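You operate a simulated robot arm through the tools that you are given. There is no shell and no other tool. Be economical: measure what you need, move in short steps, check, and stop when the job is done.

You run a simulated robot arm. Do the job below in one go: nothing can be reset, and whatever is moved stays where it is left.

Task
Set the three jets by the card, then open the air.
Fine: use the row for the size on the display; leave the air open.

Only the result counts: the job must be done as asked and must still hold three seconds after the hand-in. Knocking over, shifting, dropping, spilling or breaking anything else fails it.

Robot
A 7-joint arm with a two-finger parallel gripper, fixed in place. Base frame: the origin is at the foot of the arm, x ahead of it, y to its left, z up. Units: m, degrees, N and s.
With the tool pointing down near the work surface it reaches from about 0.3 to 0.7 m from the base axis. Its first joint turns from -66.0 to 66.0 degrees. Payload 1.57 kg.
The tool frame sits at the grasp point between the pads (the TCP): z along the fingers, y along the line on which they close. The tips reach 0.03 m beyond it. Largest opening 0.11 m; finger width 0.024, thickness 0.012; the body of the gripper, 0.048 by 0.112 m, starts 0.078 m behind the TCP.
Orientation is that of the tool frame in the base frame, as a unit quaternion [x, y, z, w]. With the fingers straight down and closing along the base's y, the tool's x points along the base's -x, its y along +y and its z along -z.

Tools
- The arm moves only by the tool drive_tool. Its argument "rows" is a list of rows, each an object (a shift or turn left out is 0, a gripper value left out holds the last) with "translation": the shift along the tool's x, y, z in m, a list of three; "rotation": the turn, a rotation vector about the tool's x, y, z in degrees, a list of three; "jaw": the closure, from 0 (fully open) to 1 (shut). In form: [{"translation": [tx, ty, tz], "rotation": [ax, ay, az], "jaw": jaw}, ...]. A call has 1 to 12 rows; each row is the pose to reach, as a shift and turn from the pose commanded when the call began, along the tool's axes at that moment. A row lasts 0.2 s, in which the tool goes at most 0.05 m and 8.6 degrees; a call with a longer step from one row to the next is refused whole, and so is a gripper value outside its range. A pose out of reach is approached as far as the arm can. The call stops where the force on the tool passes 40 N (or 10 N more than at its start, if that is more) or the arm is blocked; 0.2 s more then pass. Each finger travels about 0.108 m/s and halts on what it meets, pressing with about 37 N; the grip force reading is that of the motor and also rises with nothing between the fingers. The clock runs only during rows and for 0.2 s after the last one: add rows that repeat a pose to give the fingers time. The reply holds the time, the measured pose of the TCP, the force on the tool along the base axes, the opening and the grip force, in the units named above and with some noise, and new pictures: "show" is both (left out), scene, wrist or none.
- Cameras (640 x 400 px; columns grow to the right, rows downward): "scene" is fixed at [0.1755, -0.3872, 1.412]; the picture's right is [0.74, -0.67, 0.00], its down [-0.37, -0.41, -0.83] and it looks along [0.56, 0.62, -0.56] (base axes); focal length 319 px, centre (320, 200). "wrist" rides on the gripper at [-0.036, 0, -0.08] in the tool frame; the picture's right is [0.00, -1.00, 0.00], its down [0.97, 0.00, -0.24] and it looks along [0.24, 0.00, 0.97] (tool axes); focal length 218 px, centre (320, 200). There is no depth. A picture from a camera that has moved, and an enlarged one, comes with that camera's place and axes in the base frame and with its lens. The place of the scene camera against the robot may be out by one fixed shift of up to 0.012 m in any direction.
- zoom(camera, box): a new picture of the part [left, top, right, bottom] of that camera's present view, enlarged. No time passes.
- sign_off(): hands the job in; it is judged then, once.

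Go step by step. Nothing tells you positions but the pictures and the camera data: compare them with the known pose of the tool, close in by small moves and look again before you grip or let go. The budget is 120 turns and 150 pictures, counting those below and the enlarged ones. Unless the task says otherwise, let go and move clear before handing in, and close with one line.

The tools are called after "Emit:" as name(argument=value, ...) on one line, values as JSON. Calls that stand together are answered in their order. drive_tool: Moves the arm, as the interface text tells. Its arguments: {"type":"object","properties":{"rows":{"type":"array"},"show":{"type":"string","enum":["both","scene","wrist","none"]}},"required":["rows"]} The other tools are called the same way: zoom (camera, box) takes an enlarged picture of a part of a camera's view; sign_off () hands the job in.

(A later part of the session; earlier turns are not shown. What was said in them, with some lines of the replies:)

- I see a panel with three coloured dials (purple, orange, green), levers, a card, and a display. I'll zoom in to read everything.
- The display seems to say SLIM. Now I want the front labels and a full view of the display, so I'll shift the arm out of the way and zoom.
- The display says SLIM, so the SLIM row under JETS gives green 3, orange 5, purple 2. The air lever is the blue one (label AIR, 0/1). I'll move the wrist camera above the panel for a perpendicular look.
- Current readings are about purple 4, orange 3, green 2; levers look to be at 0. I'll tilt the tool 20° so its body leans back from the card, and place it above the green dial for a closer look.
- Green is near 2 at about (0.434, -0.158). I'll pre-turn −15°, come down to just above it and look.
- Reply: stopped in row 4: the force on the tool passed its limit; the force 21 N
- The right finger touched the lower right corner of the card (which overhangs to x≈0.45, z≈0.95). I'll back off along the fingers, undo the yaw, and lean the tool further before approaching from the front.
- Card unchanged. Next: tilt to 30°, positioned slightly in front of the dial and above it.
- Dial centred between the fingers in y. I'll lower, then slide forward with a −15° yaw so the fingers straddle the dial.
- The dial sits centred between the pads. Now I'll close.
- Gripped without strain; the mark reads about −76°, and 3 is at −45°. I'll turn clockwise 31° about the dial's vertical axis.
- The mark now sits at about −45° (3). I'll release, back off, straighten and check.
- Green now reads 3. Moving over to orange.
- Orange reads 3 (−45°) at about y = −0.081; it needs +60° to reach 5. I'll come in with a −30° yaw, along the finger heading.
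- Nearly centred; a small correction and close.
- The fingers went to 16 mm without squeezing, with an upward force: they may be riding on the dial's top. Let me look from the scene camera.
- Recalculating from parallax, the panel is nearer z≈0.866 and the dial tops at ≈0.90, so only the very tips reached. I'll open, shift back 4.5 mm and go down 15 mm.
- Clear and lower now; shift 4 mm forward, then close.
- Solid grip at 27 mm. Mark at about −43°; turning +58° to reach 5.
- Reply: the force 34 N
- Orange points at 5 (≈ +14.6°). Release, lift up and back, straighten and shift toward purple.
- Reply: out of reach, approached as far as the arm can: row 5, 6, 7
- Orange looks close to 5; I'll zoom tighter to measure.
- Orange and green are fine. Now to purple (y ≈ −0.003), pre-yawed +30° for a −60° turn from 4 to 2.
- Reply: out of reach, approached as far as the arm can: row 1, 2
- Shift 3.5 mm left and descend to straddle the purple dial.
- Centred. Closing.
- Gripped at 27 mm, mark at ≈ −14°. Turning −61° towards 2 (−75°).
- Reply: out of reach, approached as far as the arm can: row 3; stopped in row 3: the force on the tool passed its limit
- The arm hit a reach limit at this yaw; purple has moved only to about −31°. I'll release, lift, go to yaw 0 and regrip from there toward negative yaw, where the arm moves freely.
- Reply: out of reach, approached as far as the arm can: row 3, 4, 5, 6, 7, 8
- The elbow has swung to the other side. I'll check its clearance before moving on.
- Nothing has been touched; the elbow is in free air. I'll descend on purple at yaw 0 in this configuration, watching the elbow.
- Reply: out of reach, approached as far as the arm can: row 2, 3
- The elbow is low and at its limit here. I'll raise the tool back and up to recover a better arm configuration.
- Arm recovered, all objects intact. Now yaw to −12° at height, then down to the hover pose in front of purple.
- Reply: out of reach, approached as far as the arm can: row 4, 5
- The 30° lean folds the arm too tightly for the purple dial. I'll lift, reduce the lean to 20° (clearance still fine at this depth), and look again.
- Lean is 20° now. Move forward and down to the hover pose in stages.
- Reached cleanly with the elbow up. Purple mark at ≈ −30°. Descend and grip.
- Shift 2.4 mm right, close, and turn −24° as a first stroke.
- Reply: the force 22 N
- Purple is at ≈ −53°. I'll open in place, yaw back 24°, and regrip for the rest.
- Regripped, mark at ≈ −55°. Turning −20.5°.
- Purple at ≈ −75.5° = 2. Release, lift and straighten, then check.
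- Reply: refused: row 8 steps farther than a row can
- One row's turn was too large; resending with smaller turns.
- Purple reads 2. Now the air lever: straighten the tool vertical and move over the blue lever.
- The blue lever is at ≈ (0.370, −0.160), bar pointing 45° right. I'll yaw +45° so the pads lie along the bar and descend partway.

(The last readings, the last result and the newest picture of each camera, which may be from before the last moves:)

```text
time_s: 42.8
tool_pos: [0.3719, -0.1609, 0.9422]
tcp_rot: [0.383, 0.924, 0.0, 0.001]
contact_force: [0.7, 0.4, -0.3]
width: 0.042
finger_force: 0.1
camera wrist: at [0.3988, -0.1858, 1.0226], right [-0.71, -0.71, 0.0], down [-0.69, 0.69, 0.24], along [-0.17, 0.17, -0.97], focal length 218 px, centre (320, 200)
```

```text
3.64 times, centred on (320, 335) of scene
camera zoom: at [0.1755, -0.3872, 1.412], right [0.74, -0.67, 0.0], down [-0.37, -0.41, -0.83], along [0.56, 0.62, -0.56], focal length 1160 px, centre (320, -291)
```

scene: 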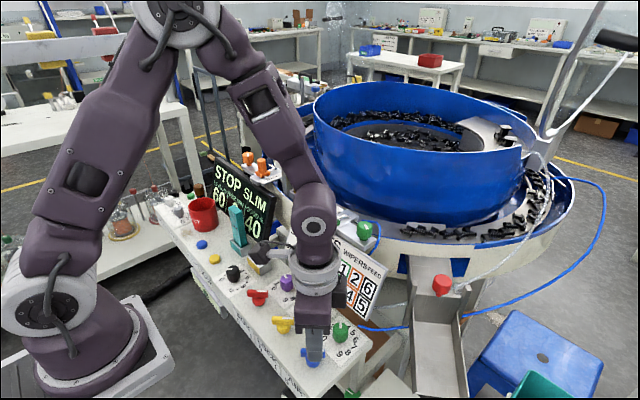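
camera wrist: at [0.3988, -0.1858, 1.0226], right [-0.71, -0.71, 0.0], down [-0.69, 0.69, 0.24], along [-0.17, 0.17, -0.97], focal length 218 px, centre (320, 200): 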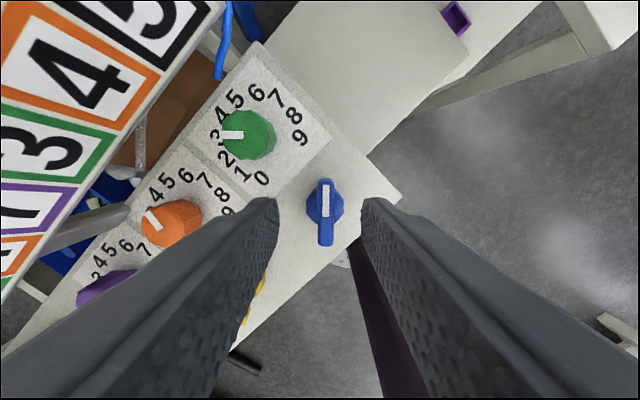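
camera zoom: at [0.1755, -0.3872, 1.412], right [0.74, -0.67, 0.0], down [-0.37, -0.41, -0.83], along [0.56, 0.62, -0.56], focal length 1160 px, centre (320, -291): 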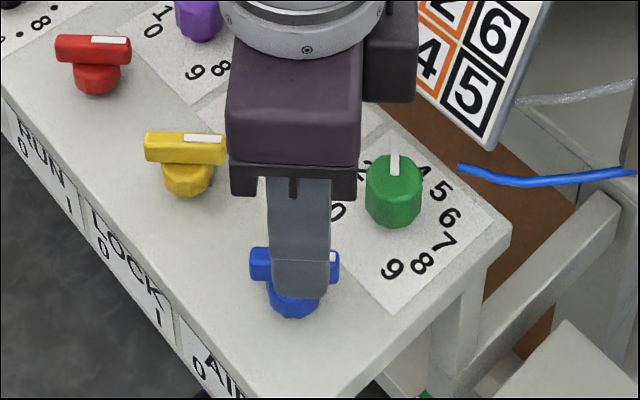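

The bar is aligned with the pads. Correct 3 mm right, lower 24 mm, close.

Emit:
drive_tool(rows=[{"translation": [0.002, -0.003, 0]}, {"translation": [0.002, -0.003, 0.012]}, {"translation": [0.002, -0.003, 0.024]}, {"translation": [0.002, -0.003, 0.024], "jaw": 0.75}, {"translation": [0.002, -0.003, 0.024], "jaw": 0.97}, {"translation": [0.002, -0.003, 0.024], "jaw": 0.97}], show="scene")

Emit:
zoom(camera="wrist", box=[220, 150, 420, 275])

```text
time_s: 44.2
tool_pos: [0.368, -0.1611, 0.9193]
tcp_rot: [0.383, 0.924, 0.001, 0.0]
contact_force: [-4.6, -2.2, -7.6]
width: 0.0098
finger_force: 28.4
```

scene: 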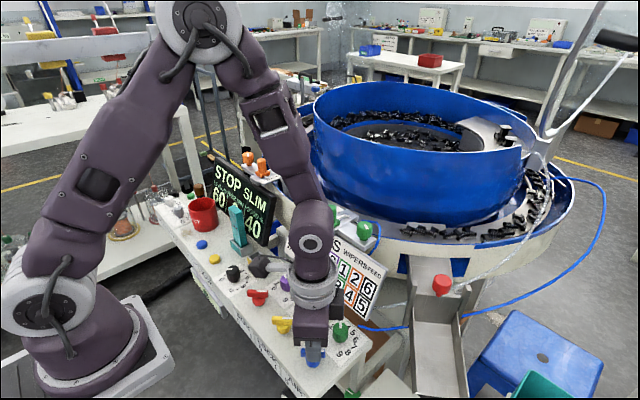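

```text
3.20 times, centred on (320, 212) of wrist
camera zoom: at [0.3944, -0.1861, 0.9997], right [-0.71, -0.71, 0.0], down [-0.69, 0.69, 0.24], along [-0.17, 0.17, -0.97], focal length 698 px, centre (320, 160)
```

zoom: 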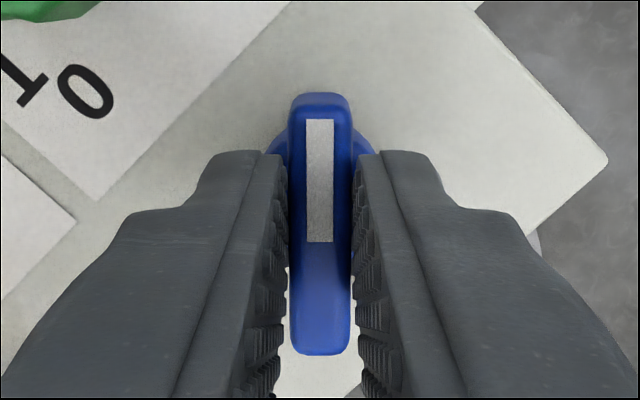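

Gripped on the bar. Turning counter-clockwise a first 24° to feel which way it goes.

Emit:
drive_tool(rows=[{"rotation": [0, 0, -8]}, {"rotation": [0, 0, -16]}, {"rotation": [0, 0, -24]}, {"rotation": [0, 0, -24]}], show="none")

Emit:
zoom(camera="wrist", box=[220, 150, 420, 275])

```text
time_s: 45.2
tool_pos: [0.3665, -0.1613, 0.9211]
tcp_rot: [0.181, 0.984, 0.001, 0.001]
contact_force: [4.1, 2.1, 0.4]
width: 0.0208
finger_force: 33.7
```

```text
3.20 times, centred on (320, 212) of wrist
camera zoom: at [0.4027, -0.1737, 1.0001], right [-0.36, -0.93, 0.0], down [-0.91, 0.35, 0.24], along [-0.22, 0.09, -0.97], focal length 698 px, centre (320, 160)
```

zoom: 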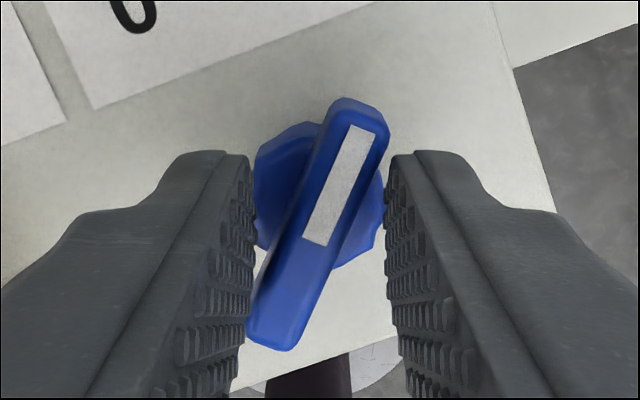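

The bar did not follow: counter-clockwise is a stop (or stiff). I'll open, realign and try clockwise.

Emit:
drive_tool(rows=[{"jaw": 0.65}, {"rotation": [0, 0, 8], "jaw": 0.65}, {"rotation": [0, 0, 16]}, {"rotation": [0, 0, 24]}, {"rotation": [0, 0, 24], "jaw": 0.8}, {"rotation": [0, 0, 24], "jaw": 0.97}, {"rotation": [0, 0, 24], "jaw": 0.97}, {"rotation": [0, 0, 32]}, {"rotation": [0, 0, 40]}, {"rotation": [0, 0, 40]}], show="scene")

Emit:
zoom(camera="wrist", box=[220, 150, 420, 275])

```text
time_s: 47.4
tool_pos: [0.3664, -0.1618, 0.9195]
tcp_rot: [0.508, 0.861, 0.001, 0.001]
contact_force: [3.9, 7.2, 18.1]
width: 0.01
finger_force: 28.3
```

scene: 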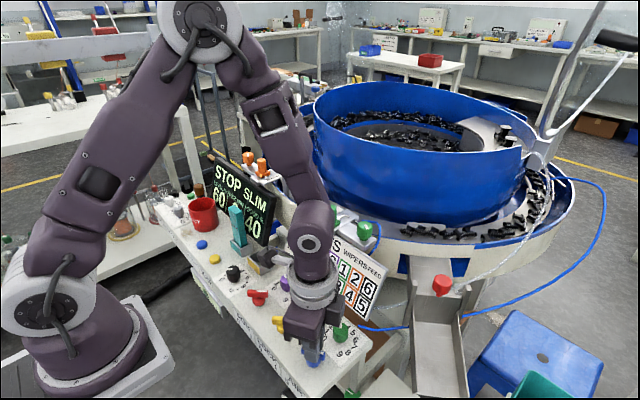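

```text
3.20 times, centred on (320, 212) of wrist
camera zoom: at [0.3858, -0.1924, 1.0002], right [-0.87, -0.48, 0.0], down [-0.47, 0.85, 0.24], along [-0.11, 0.21, -0.97], focal length 698 px, centre (320, 160)
```

zoom: 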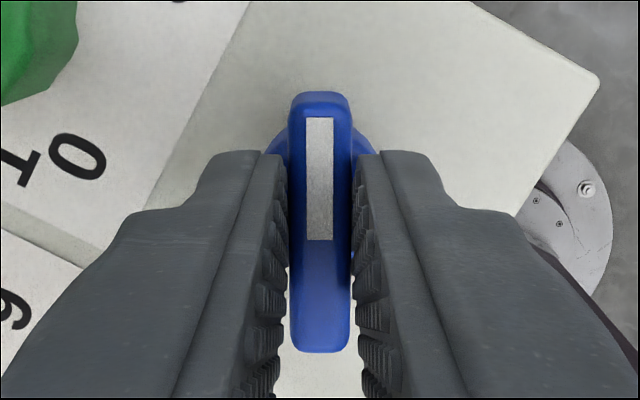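

Clockwise works: the lever followed to ≈ 61°. Continuing clockwise.

Emit:
drive_tool(rows=[{"rotation": [0, 0, 8]}, {"rotation": [0, 0, 16]}, {"rotation": [0, 0, 24]}, {"rotation": [0, 0, 32]}, {"rotation": [0, 0, 32]}], show="scene")

Emit:
zoom(camera="wrist", box=[220, 150, 420, 275])

```text
time_s: 48.6
tool_pos: [0.3663, -0.1618, 0.9203]
tcp_rot: [0.726, 0.688, 0.0, 0.0]
contact_force: [-7.3, -3.1, -0.1]
width: 0.0098
finger_force: 27.8
```

scene: 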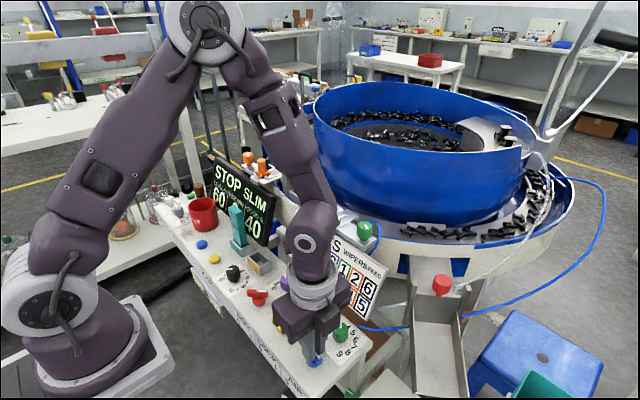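

```text
3.20 times, centred on (320, 212) of wrist
camera zoom: at [0.3657, -0.197, 0.9998], right [-1.0, 0.05, 0.0], down [0.05, 0.97, 0.24], along [0.01, 0.24, -0.97], focal length 698 px, centre (320, 160)
```

zoom: 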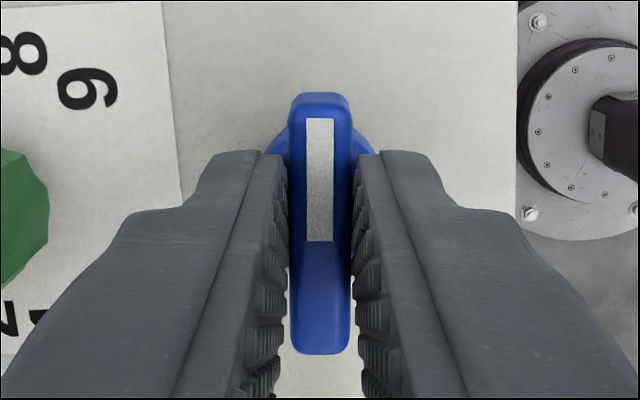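

At 93° and still following. Continuing to the other end.

Emit:
drive_tool(rows=[{"rotation": [0, 0, 8]}, {"rotation": [0, 0, 16]}, {"rotation": [0, 0, 24]}, {"rotation": [0, 0, 32]}, {"rotation": [0, 0, 40]}, {"rotation": [0, 0, 46]}, {"rotation": [0, 0, 46]}], show="scene")

Emit:
zoom(camera="wrist", box=[220, 150, 420, 275])

```text
time_s: 50.2
tool_pos: [0.3662, -0.1608, 0.9207]
tcp_rot: [0.936, 0.351, 0.0, -0.001]
contact_force: [-22.1, 3.4, 5.1]
width: 0.011
finger_force: 28.7
```

scene: 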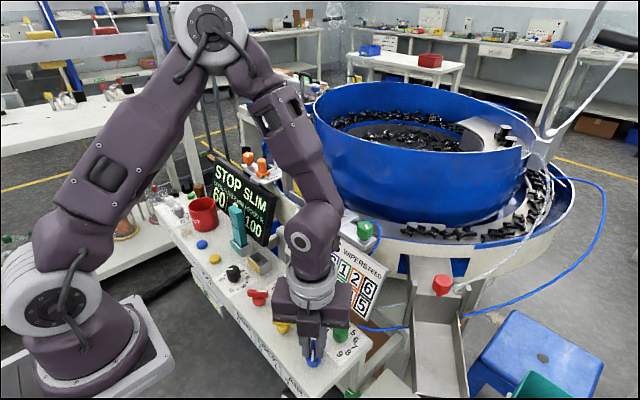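

```text
3.20 times, centred on (320, 212) of wrist
camera zoom: at [0.3406, -0.1832, 1.0], right [-0.66, 0.75, 0.0], down [0.73, 0.64, 0.24], along [0.18, 0.16, -0.97], focal length 698 px, centre (320, 160)
```

zoom: 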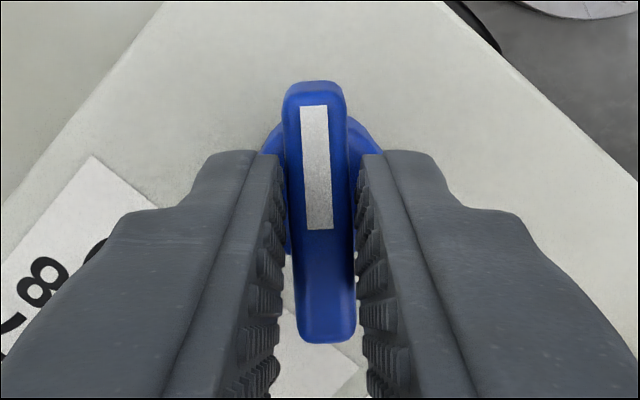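

The display's GOOD % has risen to 100 and the lever is at its end stop. Release and lift clear, then check everything.

Emit:
drive_tool(rows=[{"rotation": [0, 0, -3], "jaw": 0.9}, {"rotation": [0, 0, -3], "jaw": 0.6}, {"rotation": [0, 0, -3], "jaw": 0.6}, {"translation": [0, 0, -0.03], "rotation": [0, 0, -3]}, {"translation": [0, 0, -0.07], "rotation": [0, 0, -3]}, {"translation": [0, 0, -0.11], "rotation": [0, 0, -3]}, {"translation": [0, 0, -0.15], "rotation": [0, 0, -10]}, {"translation": [0, 0, -0.16], "rotation": [0, 0, -18]}, {"translation": [0, 0, -0.16], "rotation": [0, 0, -26]}, {"translation": [0, 0, -0.16], "rotation": [0, 0, -34]}, {"translation": [0, 0, -0.16], "rotation": [0, 0, -42]}])

Emit:
drive_tool(rows=[{"translation": [0, 0, -0.02], "rotation": [0, 0, -8]}, {"translation": [0, 0, -0.04], "rotation": [0, 0, -16]}, {"rotation": [0, 0, -24], "translation": [0, 0, -0.04]}, {"rotation": [0, 0, -32], "translation": [0, 0, -0.04]}, {"rotation": [0, 0, -40], "translation": [0, 0, -0.04]}, {"rotation": [0, 0, -48], "translation": [0, 0, -0.04]}, {"rotation": [0, 0, -56], "translation": [0, 0, -0.04]}, {"rotation": [0, 0, -64], "translation": [0, 0, -0.04]}, {"rotation": [0, 0, -72], "translation": [0, 0, -0.04]}, {"rotation": [0, 0, -80], "translation": [0, 0, -0.04]}, {"rotation": [0, 0, -88], "translation": [0, 0, -0.04]}, {"rotation": [0, 0, -94], "translation": [0, 0, -0.04]}])

Emit:
zoom(camera="wrist", box=[160, 60, 400, 210])

Emit:
zoom(camera="scene", box=[190, 140, 390, 390])

```text
time_s: 52.6
tool_pos: [0.366, -0.1606, 1.0801]
tcp_rot: [0.747, 0.665, 0.0, 0.0]
contact_force: [0.0, -0.4, -1.2]
width: 0.044
finger_force: 0.1
camera wrist: at [0.3643, -0.1967, 1.1603], right [-0.99, 0.12, 0.0], down [0.11, 0.96, 0.24], along [0.03, 0.24, -0.97], focal length 218 px, centre (320, 200)
```

scene: 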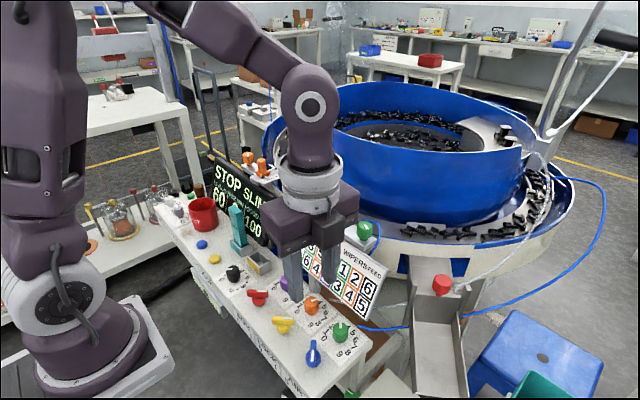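
wrist: 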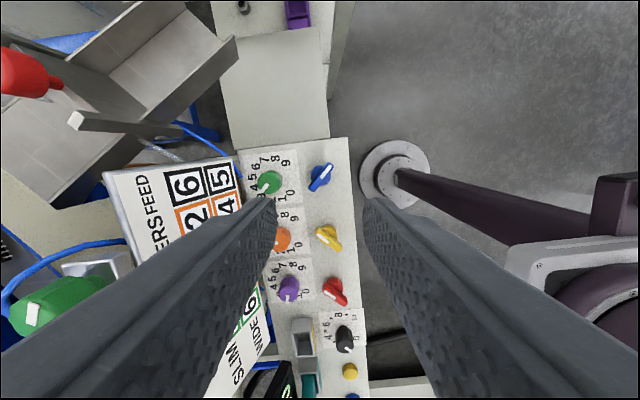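

```text
time_s: 55.2
tool_pos: [0.3672, -0.1613, 1.12]
tcp_rot: [0.025, 1.0, 0.001, 0.001]
contact_force: [-1.1, 0.5, -0.4]
width: 0.0442
finger_force: 0.1
camera wrist: at [0.4044, -0.1623, 1.2001], right [-0.05, -1.0, 0.0], down [-0.97, 0.05, 0.24], along [-0.24, 0.01, -0.97], focal length 218 px, centre (320, 200)
```

scene: 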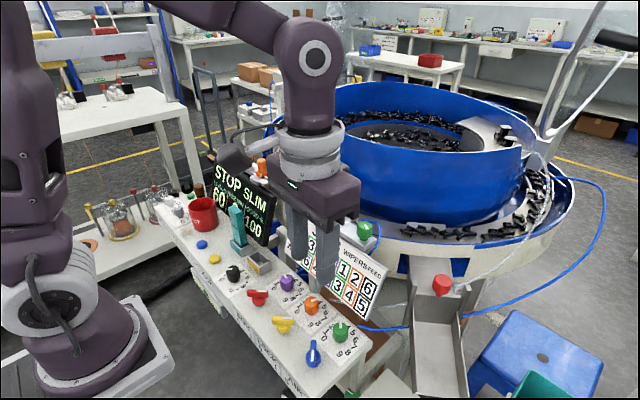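
wrist: 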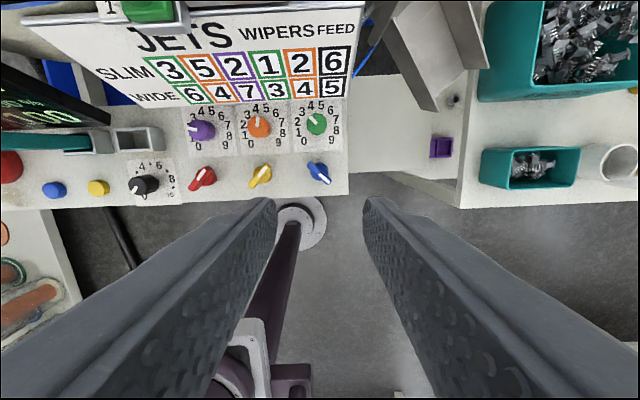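

```text
2.67 times, centred on (280, 135) of wrist
camera zoom: at [0.4044, -0.1623, 1.2001], right [-0.05, -1.0, 0.0], down [-0.97, 0.05, 0.24], along [-0.24, 0.01, -0.97], focal length 582 px, centre (427, 373)
```

zoom: 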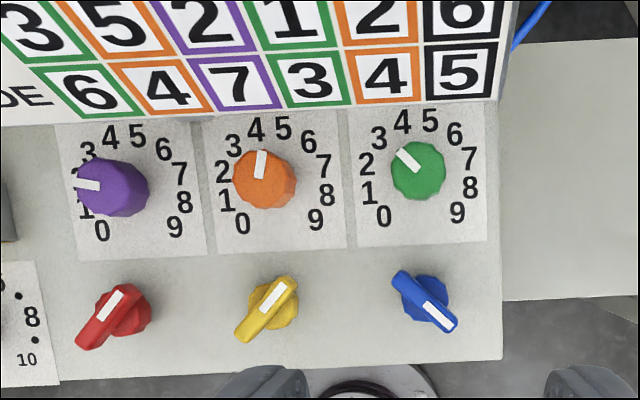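

```text
1.60 times, centred on (290, 265) of scene
camera zoom: at [0.1755, -0.3872, 1.412], right [0.74, -0.67, 0.0], down [-0.37, -0.41, -0.83], along [0.56, 0.62, -0.56], focal length 510 px, centre (368, 96)
```

zoom: 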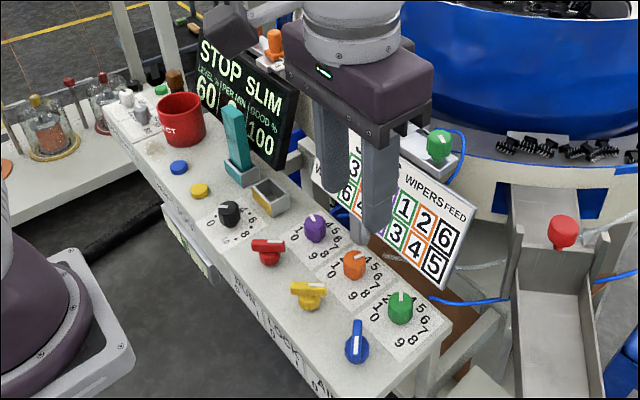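

All set and GOOD shows 100. One last overhead check of purple and orange.

Emit:
drive_tool(rows=[{"translation": [0, 0.04, -0.005]}, {"translation": [0, 0.08, -0.01]}, {"translation": [0, 0.12, -0.01]}, {"translation": [0, 0.155, -0.01]}, {"translation": [0, 0.155, -0.01]}], show="none")

Emit:
zoom(camera="wrist", box=[280, 90, 400, 165])

```text
time_s: 56.4
tool_pos: [0.3747, -0.0034, 1.1289]
tcp_rot: [0.024, 1.0, 0.0, 0.001]
contact_force: [-0.6, -0.1, -0.5]
width: 0.0441
finger_force: 0.0
```

```text
5.33 times, centred on (340, 128) of wrist
camera zoom: at [0.4112, -0.0052, 1.209], right [-0.05, -1.0, 0.0], down [-0.97, 0.05, 0.24], along [-0.24, 0.01, -0.97], focal length 1164 px, centre (213, 587)
```

zoom: 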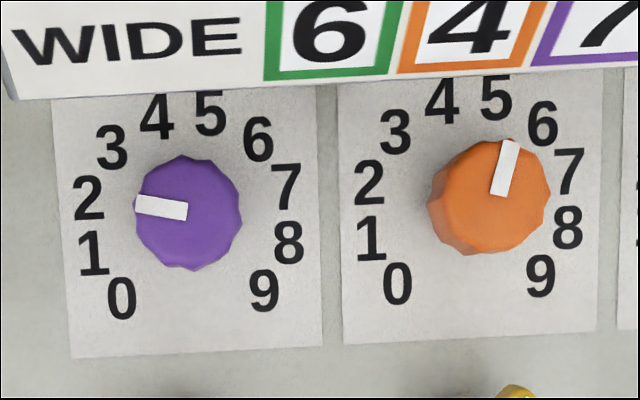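

Set by the SLIM row: purple is at 2, orange at 5 and green at 3. The air lever is open and the display shows GOOD 100 %, so I'm handing in.

Emit:
sign_off()

```text
The job is handed in.
```

The three jets are set to the SLIM row (green 3, orange 5, purple 2), each within about 3° of its mark. The air is open, the display shows GOOD 100 %, the arm is clear and the job is handed in. On the first approach a finger lightly touched the lower corner of the card, but it shows no visible shift.
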